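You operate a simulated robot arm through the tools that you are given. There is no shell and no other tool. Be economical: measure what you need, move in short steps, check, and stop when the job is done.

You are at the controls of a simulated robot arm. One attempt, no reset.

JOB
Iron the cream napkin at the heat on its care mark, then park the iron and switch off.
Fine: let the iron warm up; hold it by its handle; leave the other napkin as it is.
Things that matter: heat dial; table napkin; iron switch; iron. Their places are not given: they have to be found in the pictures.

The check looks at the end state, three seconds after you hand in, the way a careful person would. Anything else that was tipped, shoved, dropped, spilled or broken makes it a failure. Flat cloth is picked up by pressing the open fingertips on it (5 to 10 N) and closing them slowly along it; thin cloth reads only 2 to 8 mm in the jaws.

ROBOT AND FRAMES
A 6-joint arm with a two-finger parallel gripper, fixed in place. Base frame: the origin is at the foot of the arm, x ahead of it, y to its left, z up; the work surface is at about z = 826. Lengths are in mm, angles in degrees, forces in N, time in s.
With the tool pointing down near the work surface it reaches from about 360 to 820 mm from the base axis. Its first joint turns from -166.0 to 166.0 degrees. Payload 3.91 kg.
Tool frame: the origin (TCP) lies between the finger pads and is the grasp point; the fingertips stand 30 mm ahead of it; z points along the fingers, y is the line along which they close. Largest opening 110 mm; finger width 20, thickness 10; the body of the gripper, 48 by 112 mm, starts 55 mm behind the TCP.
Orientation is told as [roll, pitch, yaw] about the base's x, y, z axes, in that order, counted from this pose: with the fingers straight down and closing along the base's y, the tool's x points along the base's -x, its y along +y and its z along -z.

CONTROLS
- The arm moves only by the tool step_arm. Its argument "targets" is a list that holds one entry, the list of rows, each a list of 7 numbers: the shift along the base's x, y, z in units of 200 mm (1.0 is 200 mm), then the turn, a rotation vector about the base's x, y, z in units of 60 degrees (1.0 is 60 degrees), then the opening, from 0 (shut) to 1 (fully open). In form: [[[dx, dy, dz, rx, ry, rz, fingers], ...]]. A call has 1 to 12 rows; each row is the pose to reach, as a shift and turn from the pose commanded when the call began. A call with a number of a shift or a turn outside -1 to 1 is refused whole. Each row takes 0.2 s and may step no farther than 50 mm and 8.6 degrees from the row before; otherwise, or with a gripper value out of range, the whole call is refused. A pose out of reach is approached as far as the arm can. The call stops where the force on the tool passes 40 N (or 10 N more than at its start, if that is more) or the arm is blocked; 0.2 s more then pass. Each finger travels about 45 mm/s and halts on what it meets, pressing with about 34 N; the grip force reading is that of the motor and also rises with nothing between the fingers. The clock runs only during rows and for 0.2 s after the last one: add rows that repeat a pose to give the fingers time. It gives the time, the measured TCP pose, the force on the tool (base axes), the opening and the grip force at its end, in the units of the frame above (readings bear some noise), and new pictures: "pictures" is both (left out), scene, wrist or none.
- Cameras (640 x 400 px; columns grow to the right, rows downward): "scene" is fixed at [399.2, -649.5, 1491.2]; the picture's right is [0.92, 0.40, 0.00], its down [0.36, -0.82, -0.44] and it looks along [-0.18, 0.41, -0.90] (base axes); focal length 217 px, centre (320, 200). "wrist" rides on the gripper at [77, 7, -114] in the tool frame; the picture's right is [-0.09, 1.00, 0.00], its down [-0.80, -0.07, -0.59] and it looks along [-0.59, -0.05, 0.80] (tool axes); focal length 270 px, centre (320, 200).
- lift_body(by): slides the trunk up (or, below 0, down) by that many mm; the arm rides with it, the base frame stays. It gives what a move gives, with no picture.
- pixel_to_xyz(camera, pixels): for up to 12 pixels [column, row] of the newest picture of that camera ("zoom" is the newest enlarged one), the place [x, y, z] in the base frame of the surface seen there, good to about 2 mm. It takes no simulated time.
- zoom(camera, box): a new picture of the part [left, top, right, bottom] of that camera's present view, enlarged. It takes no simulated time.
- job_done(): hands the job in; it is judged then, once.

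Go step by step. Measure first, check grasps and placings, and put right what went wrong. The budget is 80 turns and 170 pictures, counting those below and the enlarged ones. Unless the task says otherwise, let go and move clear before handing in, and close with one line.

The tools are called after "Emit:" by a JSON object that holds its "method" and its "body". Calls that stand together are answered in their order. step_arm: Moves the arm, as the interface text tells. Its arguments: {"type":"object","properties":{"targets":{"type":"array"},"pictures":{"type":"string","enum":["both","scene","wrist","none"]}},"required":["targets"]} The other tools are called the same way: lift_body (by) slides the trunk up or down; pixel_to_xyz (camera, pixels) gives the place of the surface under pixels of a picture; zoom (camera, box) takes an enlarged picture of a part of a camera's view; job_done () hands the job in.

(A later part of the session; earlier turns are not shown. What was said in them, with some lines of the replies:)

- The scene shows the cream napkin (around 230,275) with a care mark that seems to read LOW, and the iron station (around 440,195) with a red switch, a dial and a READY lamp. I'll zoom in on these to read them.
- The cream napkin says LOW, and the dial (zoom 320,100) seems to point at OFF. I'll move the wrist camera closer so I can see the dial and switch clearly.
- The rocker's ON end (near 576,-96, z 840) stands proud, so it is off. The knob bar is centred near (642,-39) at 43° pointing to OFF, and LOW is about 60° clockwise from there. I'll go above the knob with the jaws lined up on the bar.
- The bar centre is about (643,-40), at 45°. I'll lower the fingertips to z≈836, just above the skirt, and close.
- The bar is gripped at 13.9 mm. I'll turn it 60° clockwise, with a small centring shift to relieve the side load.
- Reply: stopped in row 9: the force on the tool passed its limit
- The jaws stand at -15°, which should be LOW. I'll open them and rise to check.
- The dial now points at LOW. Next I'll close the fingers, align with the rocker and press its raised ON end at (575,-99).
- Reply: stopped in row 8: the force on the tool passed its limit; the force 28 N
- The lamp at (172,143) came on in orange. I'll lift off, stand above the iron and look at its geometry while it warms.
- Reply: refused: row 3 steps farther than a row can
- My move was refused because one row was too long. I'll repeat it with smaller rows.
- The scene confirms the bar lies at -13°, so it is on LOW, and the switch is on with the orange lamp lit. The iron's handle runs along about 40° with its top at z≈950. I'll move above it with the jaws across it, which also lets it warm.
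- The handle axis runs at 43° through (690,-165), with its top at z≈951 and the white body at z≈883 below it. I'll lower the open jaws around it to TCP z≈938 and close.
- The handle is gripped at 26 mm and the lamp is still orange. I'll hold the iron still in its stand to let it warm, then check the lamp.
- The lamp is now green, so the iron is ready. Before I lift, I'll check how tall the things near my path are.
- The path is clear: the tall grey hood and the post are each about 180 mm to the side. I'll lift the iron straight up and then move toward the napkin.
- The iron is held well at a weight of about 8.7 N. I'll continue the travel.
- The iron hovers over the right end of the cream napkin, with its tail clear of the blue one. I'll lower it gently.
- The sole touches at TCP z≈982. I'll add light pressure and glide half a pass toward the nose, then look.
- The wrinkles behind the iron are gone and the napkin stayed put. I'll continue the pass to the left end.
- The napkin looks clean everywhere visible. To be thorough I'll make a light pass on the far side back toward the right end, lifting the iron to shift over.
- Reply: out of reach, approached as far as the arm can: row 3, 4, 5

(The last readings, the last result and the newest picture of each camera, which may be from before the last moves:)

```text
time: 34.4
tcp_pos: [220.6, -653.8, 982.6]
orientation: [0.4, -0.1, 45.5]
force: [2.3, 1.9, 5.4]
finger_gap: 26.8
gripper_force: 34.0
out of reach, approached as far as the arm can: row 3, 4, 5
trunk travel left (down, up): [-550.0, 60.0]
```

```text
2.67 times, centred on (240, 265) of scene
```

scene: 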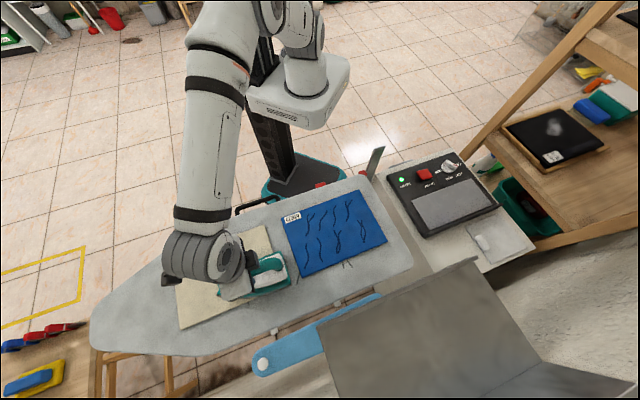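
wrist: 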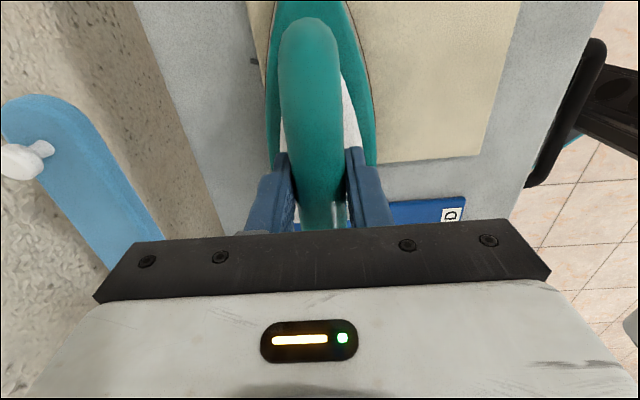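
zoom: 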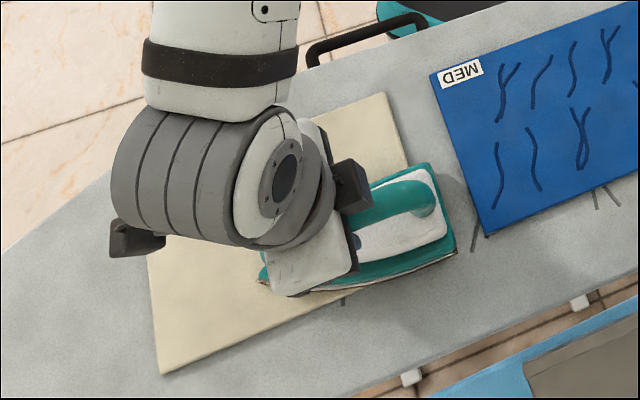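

The far side is done. I'll lift, shift to the near side and make a pass back to the left.

Emit:
{"method": "step_arm", "body": {"targets": [[[0, 0, 0.1, 0, 0, 0, 0], [-0.17, 0.18, 0.12, 0, 0, 0, 0], [-0.34, 0.36, 0.1, 0, 0, 0, 0], [-0.34, 0.36, 0.03, 0, 0, 0, 0], [-0.34, 0.36, 0, 0, 0, 0, 0], [-0.435, 0.263, 0, 0, 0, 0, 0], [-0.53, 0.166, 0, 0, 0, 0, 0], [-0.625, 0.069, 0, 0, 0, 0, 0], [-0.72, -0.028, 0, 0, 0, 0, 0], [-0.815, -0.125, 0, 0, 0, 0, 0], [-0.91, -0.222, 0, 0, 0, 0, 0], [-1.0, -0.314, 0, 0, 0, 0, 0]]]}}

Emit:
{"method": "zoom", "body": {"camera": "scene", "box": [140, 190, 340, 340]}}

```text
time: 37.0
tcp_pos: [16.2, -713.5, 982.6]
orientation: [0.3, 0.0, 45.5]
force: [-0.3, -1.8, 9.9]
finger_gap: 26.6
gripper_force: 34.1
trunk travel left (down, up): [-550.0, 60.0]
```

scene: 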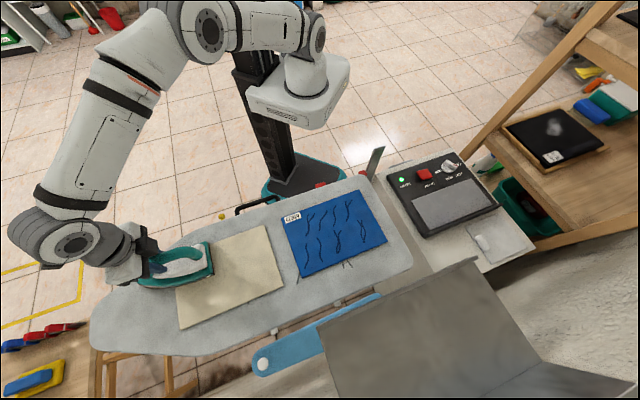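
wrist: 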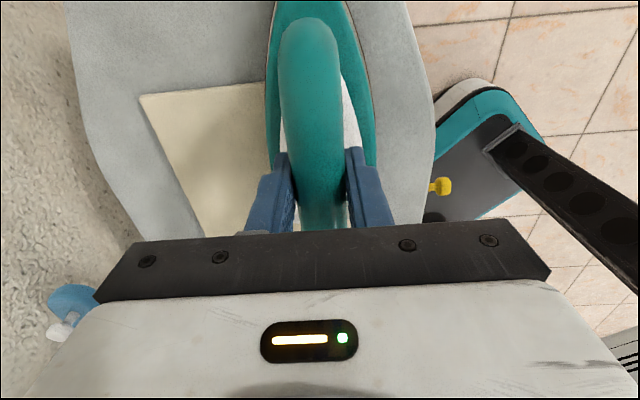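

```text
2.67 times, centred on (240, 265) of scene
```

zoom: 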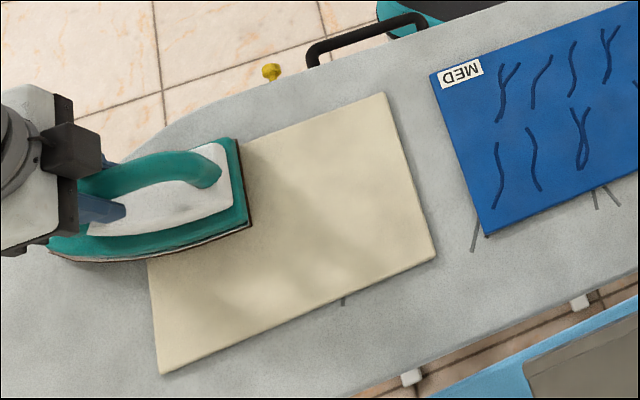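

The whole napkin is smooth. I'll lift straight up and carry the iron back to its stand.

Emit:
{"method": "step_arm", "body": {"targets": [[[0, 0, 0.15, 0, 0, 0, 0], [0, 0, 0.3, 0, 0, 0, 0], [0, 0, 0.45, 0, 0, 0, 0], [0.19, 0.154, 0.45, 0, 0, 0, 0], [0.38, 0.308, 0.45, 0, 0, 0, 0], [0.57, 0.462, 0.45, 0, 0, 0, 0], [0.76, 0.616, 0.45, 0, 0, 0, 0], [0.95, 0.77, 0.45, 0, 0, 0, 0]]], "pictures": "none"}}

Emit:
{"method": "step_arm", "body": {"targets": [[[0.19, 0.154, 0, 0, 0, 0, 0], [0.38, 0.308, 0, 0, 0, 0, 0], [0.57, 0.462, 0, 0, 0, 0, 0], [0.76, 0.616, 0, 0, 0, 0, 0], [0.95, 0.77, 0, 0, 0, 0, 0]]], "pictures": "none"}}

Emit:
{"method": "step_arm", "body": {"targets": [[[0.19, 0.154, 0, 0, 0, 0, 0], [0.38, 0.308, 0, 0, 0, 0, 0], [0.57, 0.462, 0, 0, 0, 0, 0], [0.76, 0.616, 0, 0, 0, 0, 0], [0.95, 0.77, 0, 0, 0, -0.04, 0], [0.95, 0.77, 0, 0, 0, -0.04, 0]]]}}

```text
time: 38.8
tcp_pos: [205.1, -558.6, 1069.9]
orientation: [0.3, -0.1, 45.6]
force: [0.0, 0.1, -8.3]
finger_gap: 26.6
gripper_force: 34.1
trunk travel left (down, up): [-550.0, 60.0]
```

```text
time: 40.0
tcp_pos: [398.4, -405.3, 1071.3]
orientation: [0.3, -0.1, 45.4]
force: [-0.4, -0.6, -8.4]
finger_gap: 26.5
gripper_force: 34.0
trunk travel left (down, up): [-550.0, 60.0]
```

```text
time: 41.4
tcp_pos: [587.1, -254.0, 1067.9]
orientation: [0.3, -0.1, 43.1]
force: [0.7, 0.0, -8.9]
finger_gap: 26.5
gripper_force: 33.7
trunk travel left (down, up): [-550.0, 60.0]
```

scene: 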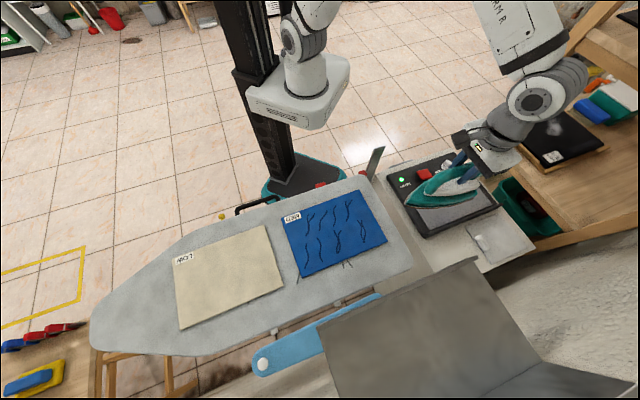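
wrist: 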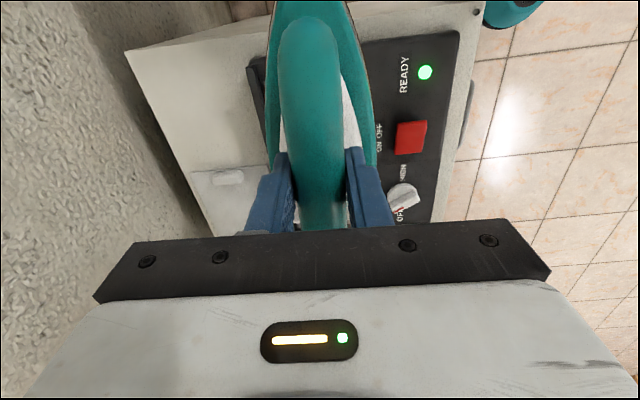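

The cream napkin is smooth and the blue one untouched. I'll move over the original resting spot and lower to just above it.

Emit:
{"method": "step_arm", "body": {"targets": [[[0.175, 0.148, 0, 0, 0, 0, 0], [0.35, 0.297, 0, 0, 0, 0, 0], [0.522, 0.445, 0, 0, 0, 0, 0], [0.522, 0.445, -0.2, 0, 0, 0, 0], [0.522, 0.445, -0.4, 0, 0, 0, 0], [0.522, 0.445, -0.55, 0, 0, 0, 0], [0.522, 0.445, -0.6, 0, 0, 0, 0], [0.522, 0.445, -0.6, 0, 0, 0, 0]]]}}

Emit:
{"method": "zoom", "body": {"camera": "scene", "box": [385, 130, 525, 230]}}

```text
time: 43.2
tcp_pos: [691.7, -165.2, 949.1]
orientation: [0.3, -0.1, 43.1]
force: [-0.1, -0.3, -8.6]
finger_gap: 26.6
gripper_force: 33.9
trunk travel left (down, up): [-550.0, 60.0]
```

scene: 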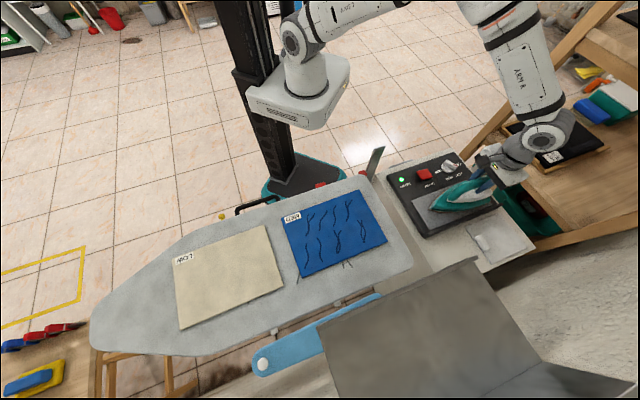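
wrist: 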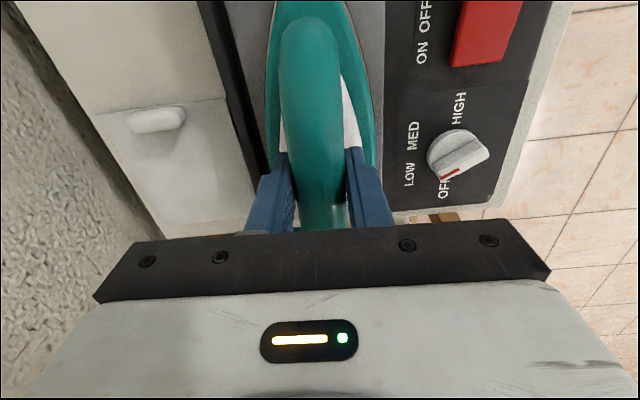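

```text
4.00 times, centred on (455, 180) of scene
```

zoom: 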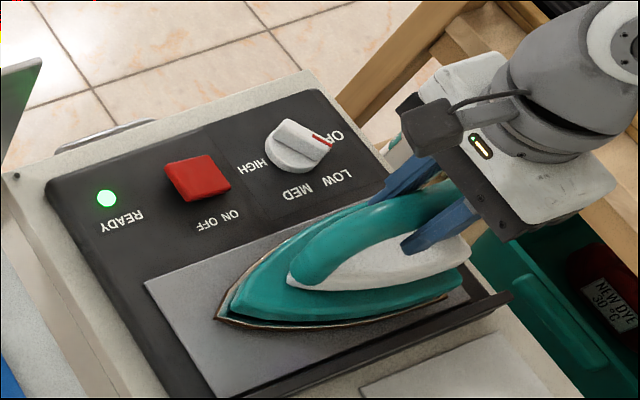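

The iron is right over its spot, about 7 mm up. I'll set it down, open the jaws and rise.

Emit:
{"method": "step_arm", "body": {"targets": [[[0, 0, -0.02, 0, 0, 0, 0], [0, 0, -0.032, 0, 0, 0, 0], [0, 0, -0.038, 0, 0, 0, 0], [0, 0, -0.038, 0, 0, 0, 0]]], "pictures": "none"}}

```text
time: 44.2
tcp_pos: [692.5, -165.0, 941.4]
orientation: [0.3, 0.0, 43.2]
force: [0.7, 0.3, -8.7]
finger_gap: 26.7
gripper_force: 34.0
trunk travel left (down, up): [-550.0, 60.0]
```

It is not touching yet, since the reading is still -8.7 N. I'll lower it a few mm more.

Emit:
{"method": "step_arm", "body": {"targets": [[[0, 0, -0.006, 0, 0, 0, 0], [0, 0, -0.012, 0, 0, 0, 0], [0, 0, -0.012, 0, 0, 0, 0]]], "pictures": "none"}}

```text
time: 45.0
tcp_pos: [692.4, -163.6, 941.1]
orientation: [0.1, -0.2, 43.0]
force: [0.6, -2.2, -0.5]
finger_gap: 26.7
gripper_force: 33.8
trunk travel left (down, up): [-550.0, 60.0]
```

The stand now carries the weight at about -0.5 N. I'll release and rise.

Emit:
{"method": "step_arm", "body": {"targets": [[[0, 0, 0, 0, 0, 0, 0.3], [0, 0, 0, 0, 0, 0, 0.5], [0, 0, 0, 0, 0, 0, 0.75], [0, 0, 0, 0, 0, 0, 0.75], [0, 0, 0.1, 0, 0, 0, 0.75], [0, 0, 0.3, 0, 0, 0, 0.75], [0, 0, 0.5, 0, 0, 0, 0.75], [0, 0, 0.65, 0, 0, 0, 0.75]]]}}

Emit:
{"method": "zoom", "body": {"camera": "scene", "box": [385, 130, 525, 230]}}

```text
time: 46.8
tcp_pos: [692.3, -165.7, 1074.3]
orientation: [0.4, -0.1, 43.0]
force: [-0.2, -0.5, -0.2]
finger_gap: 82.8
gripper_force: 0.1
trunk travel left (down, up): [-550.0, 60.0]
```

scene: 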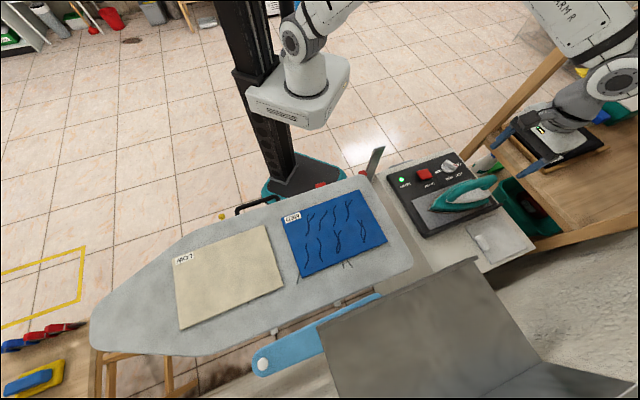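
wrist: 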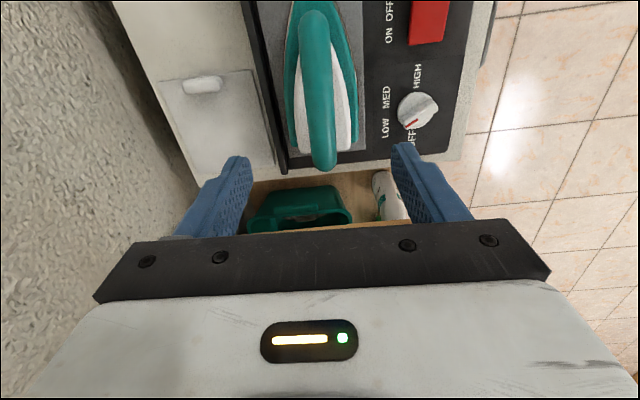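

```text
4.00 times, centred on (455, 180) of scene
```

zoom: 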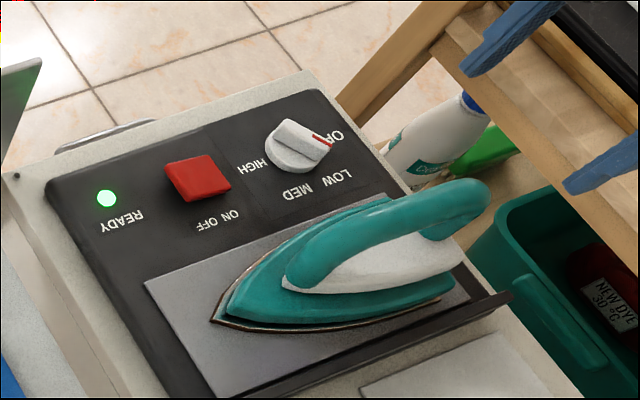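

The iron sits back on its plate. Now I'll shut the fingers and press the OFF end of the rocker, near (554,-118).

Emit:
{"method": "step_arm", "body": {"targets": [[[-0.2, 0.07, 0, 0, 0, 0, 0.4], [-0.42, 0.15, -0.05, 0, 0, 0, 0.1], [-0.6, 0.21, -0.15, 0, 0, 0, 0], [-0.69, 0.24, -0.35, 0, 0, 0.03, 0], [-0.69, 0.24, -0.55, 0, 0, 0.03, 0], [-0.69, 0.24, -0.75, 0, 0, 0.03, 0], [-0.69, 0.24, -0.87, 0, 0, 0.03, 0], [-0.69, 0.24, -0.87, 0, 0, 0.03, 0]]]}}

Emit:
{"method": "zoom", "body": {"camera": "wrist", "box": [220, 0, 420, 240]}}

```text
time: 48.6
tcp_pos: [551.4, -115.5, 899.5]
orientation: [0.4, -0.1, 44.8]
force: [-0.6, -0.2, 0.1]
finger_gap: 0.0
gripper_force: 34.0
trunk travel left (down, up): [-550.0, 60.0]
```

scene: 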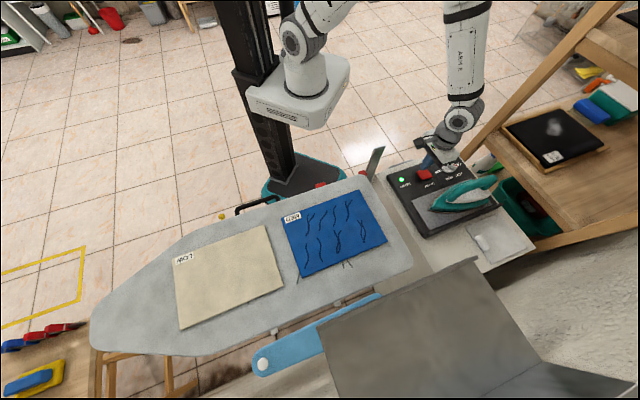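
wrist: 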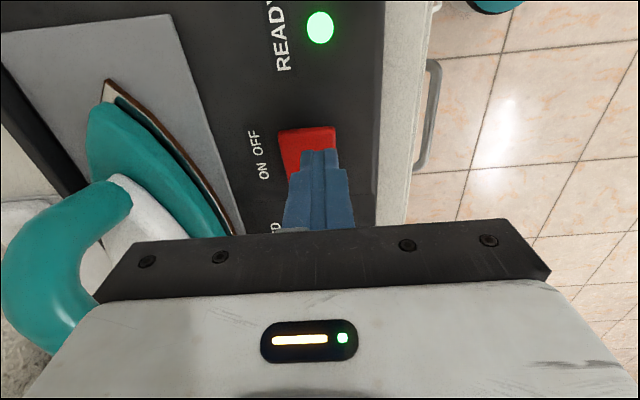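

```text
1.67 times, centred on (320, 120) of wrist
```

zoom: 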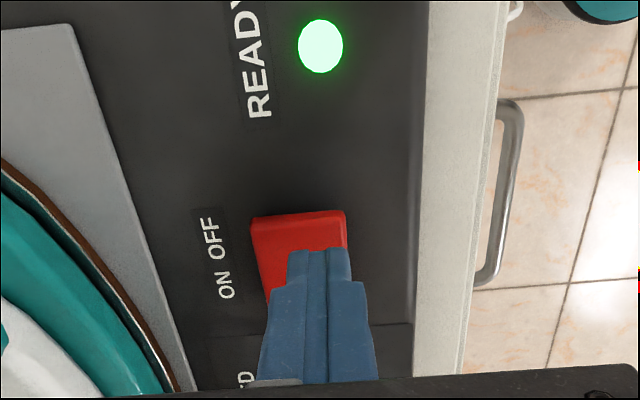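

The fingertips line up with the OFF half of the rocker. I'll nudge them to its centre and press down.

Emit:
{"method": "step_arm", "body": {"targets": [[[0.01, -0.015, -0.08, 0, 0, 0, 0], [0.01, -0.015, -0.13, 0, 0, 0, 0], [0.01, -0.015, -0.155, 0, 0, 0, 0], [0.01, -0.015, -0.17, 0, 0, 0, 0], [0.01, -0.015, -0.185, 0, 0, 0, 0], [0.01, -0.015, -0.195, 0, 0, 0, 0]]], "pictures": "wrist"}}

```text
time: 50.0
tcp_pos: [555.5, -118.8, 866.0]
orientation: [-0.1, -0.3, 44.7]
force: [-13.1, 0.0, 25.3]
finger_gap: 0.0
gripper_force: 33.4
trunk travel left (down, up): [-550.0, 60.0]
stopped in row 6: the force on the tool passed its limit (the readings are from after the stop); the commanded pose is now the measured one
```

wrist: 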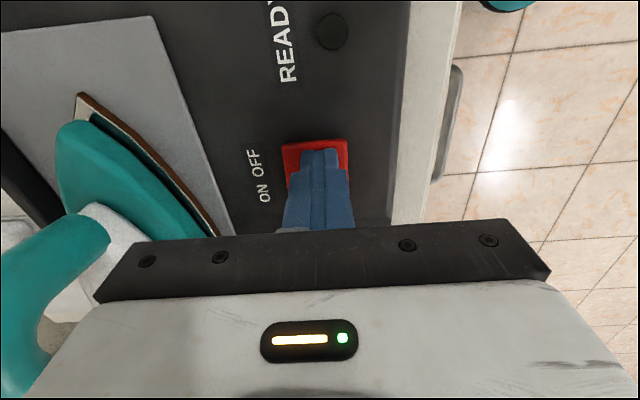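

The lamp is dark at (332,30), so the iron is off. I'll rise clear and check the whole scene.

Emit:
{"method": "step_arm", "body": {"targets": [[[0, 0, 0.15, 0, 0, 0, 0], [0, 0, 0.35, 0, 0, 0, 0], [-0.05, 0, 0.58, 0, 0, 0, 0.2], [-0.1, 0, 0.8, 0, 0, 0, 0.4], [-0.15, 0, 1.0, 0, 0, 0, 0.5], [-0.15, 0, 1.0, 0, 0, 0, 0.5]]]}}

Emit:
{"method": "zoom", "body": {"camera": "scene", "box": [385, 130, 525, 230]}}

Emit:
{"method": "zoom", "body": {"camera": "scene", "box": [80, 180, 400, 380]}}

```text
time: 51.4
tcp_pos: [530.1, -119.8, 1062.1]
orientation: [0.0, -0.4, 44.8]
force: [0.2, -0.9, 0.8]
finger_gap: 54.9
gripper_force: 0.0
trunk travel left (down, up): [-550.0, 60.0]
```

scene: 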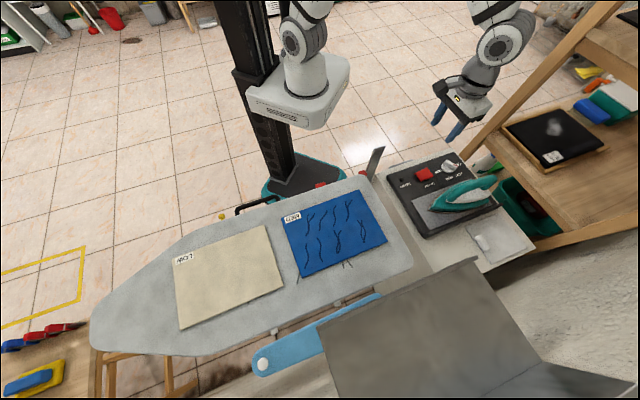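
wrist: 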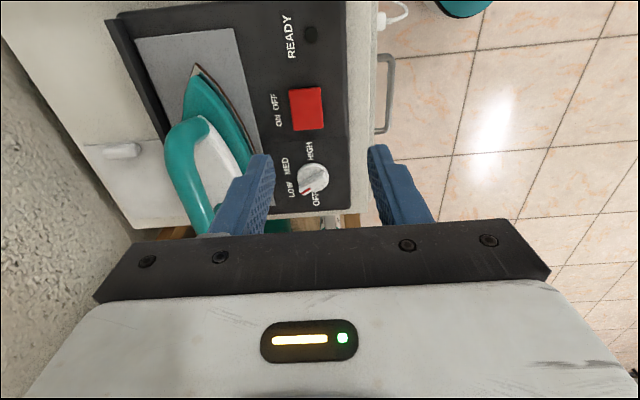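

```text
4.00 times, centred on (455, 180) of scene
```

zoom: 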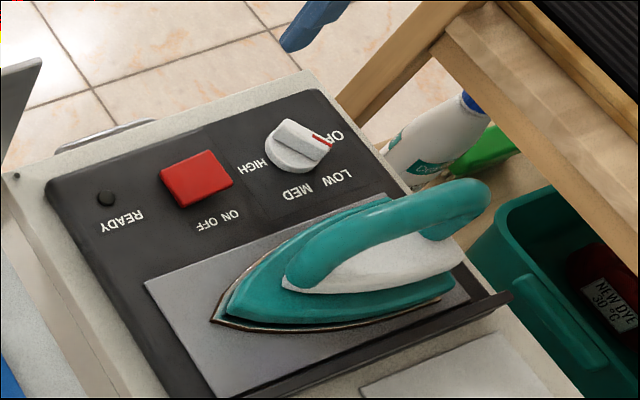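

```text
2.00 times, centred on (240, 280) of scene
```

zoom: 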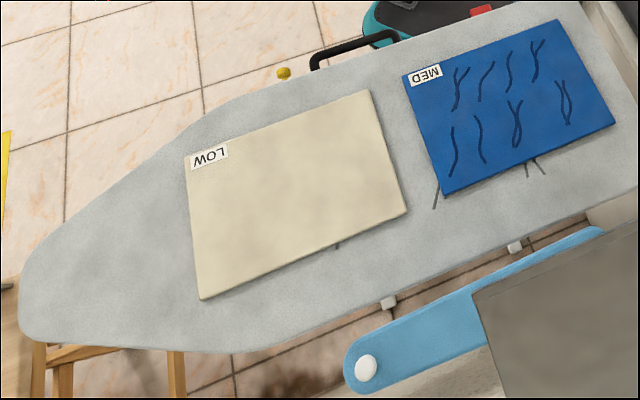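

The cream napkin is smooth and in place and the blue one is untouched. The iron is on its stand with the switch off and the lamp dark, and the gripper is clear, so I'm handing in.

Emit:
{"method": "job_done", "body": {}}

```text
The job is handed in.
```

I ironed the cream napkin at LOW, the heat on its care mark, after the lamp turned green, then parked the iron on its stand and switched it off; the dial is still at LOW and the blue napkin is untouched.
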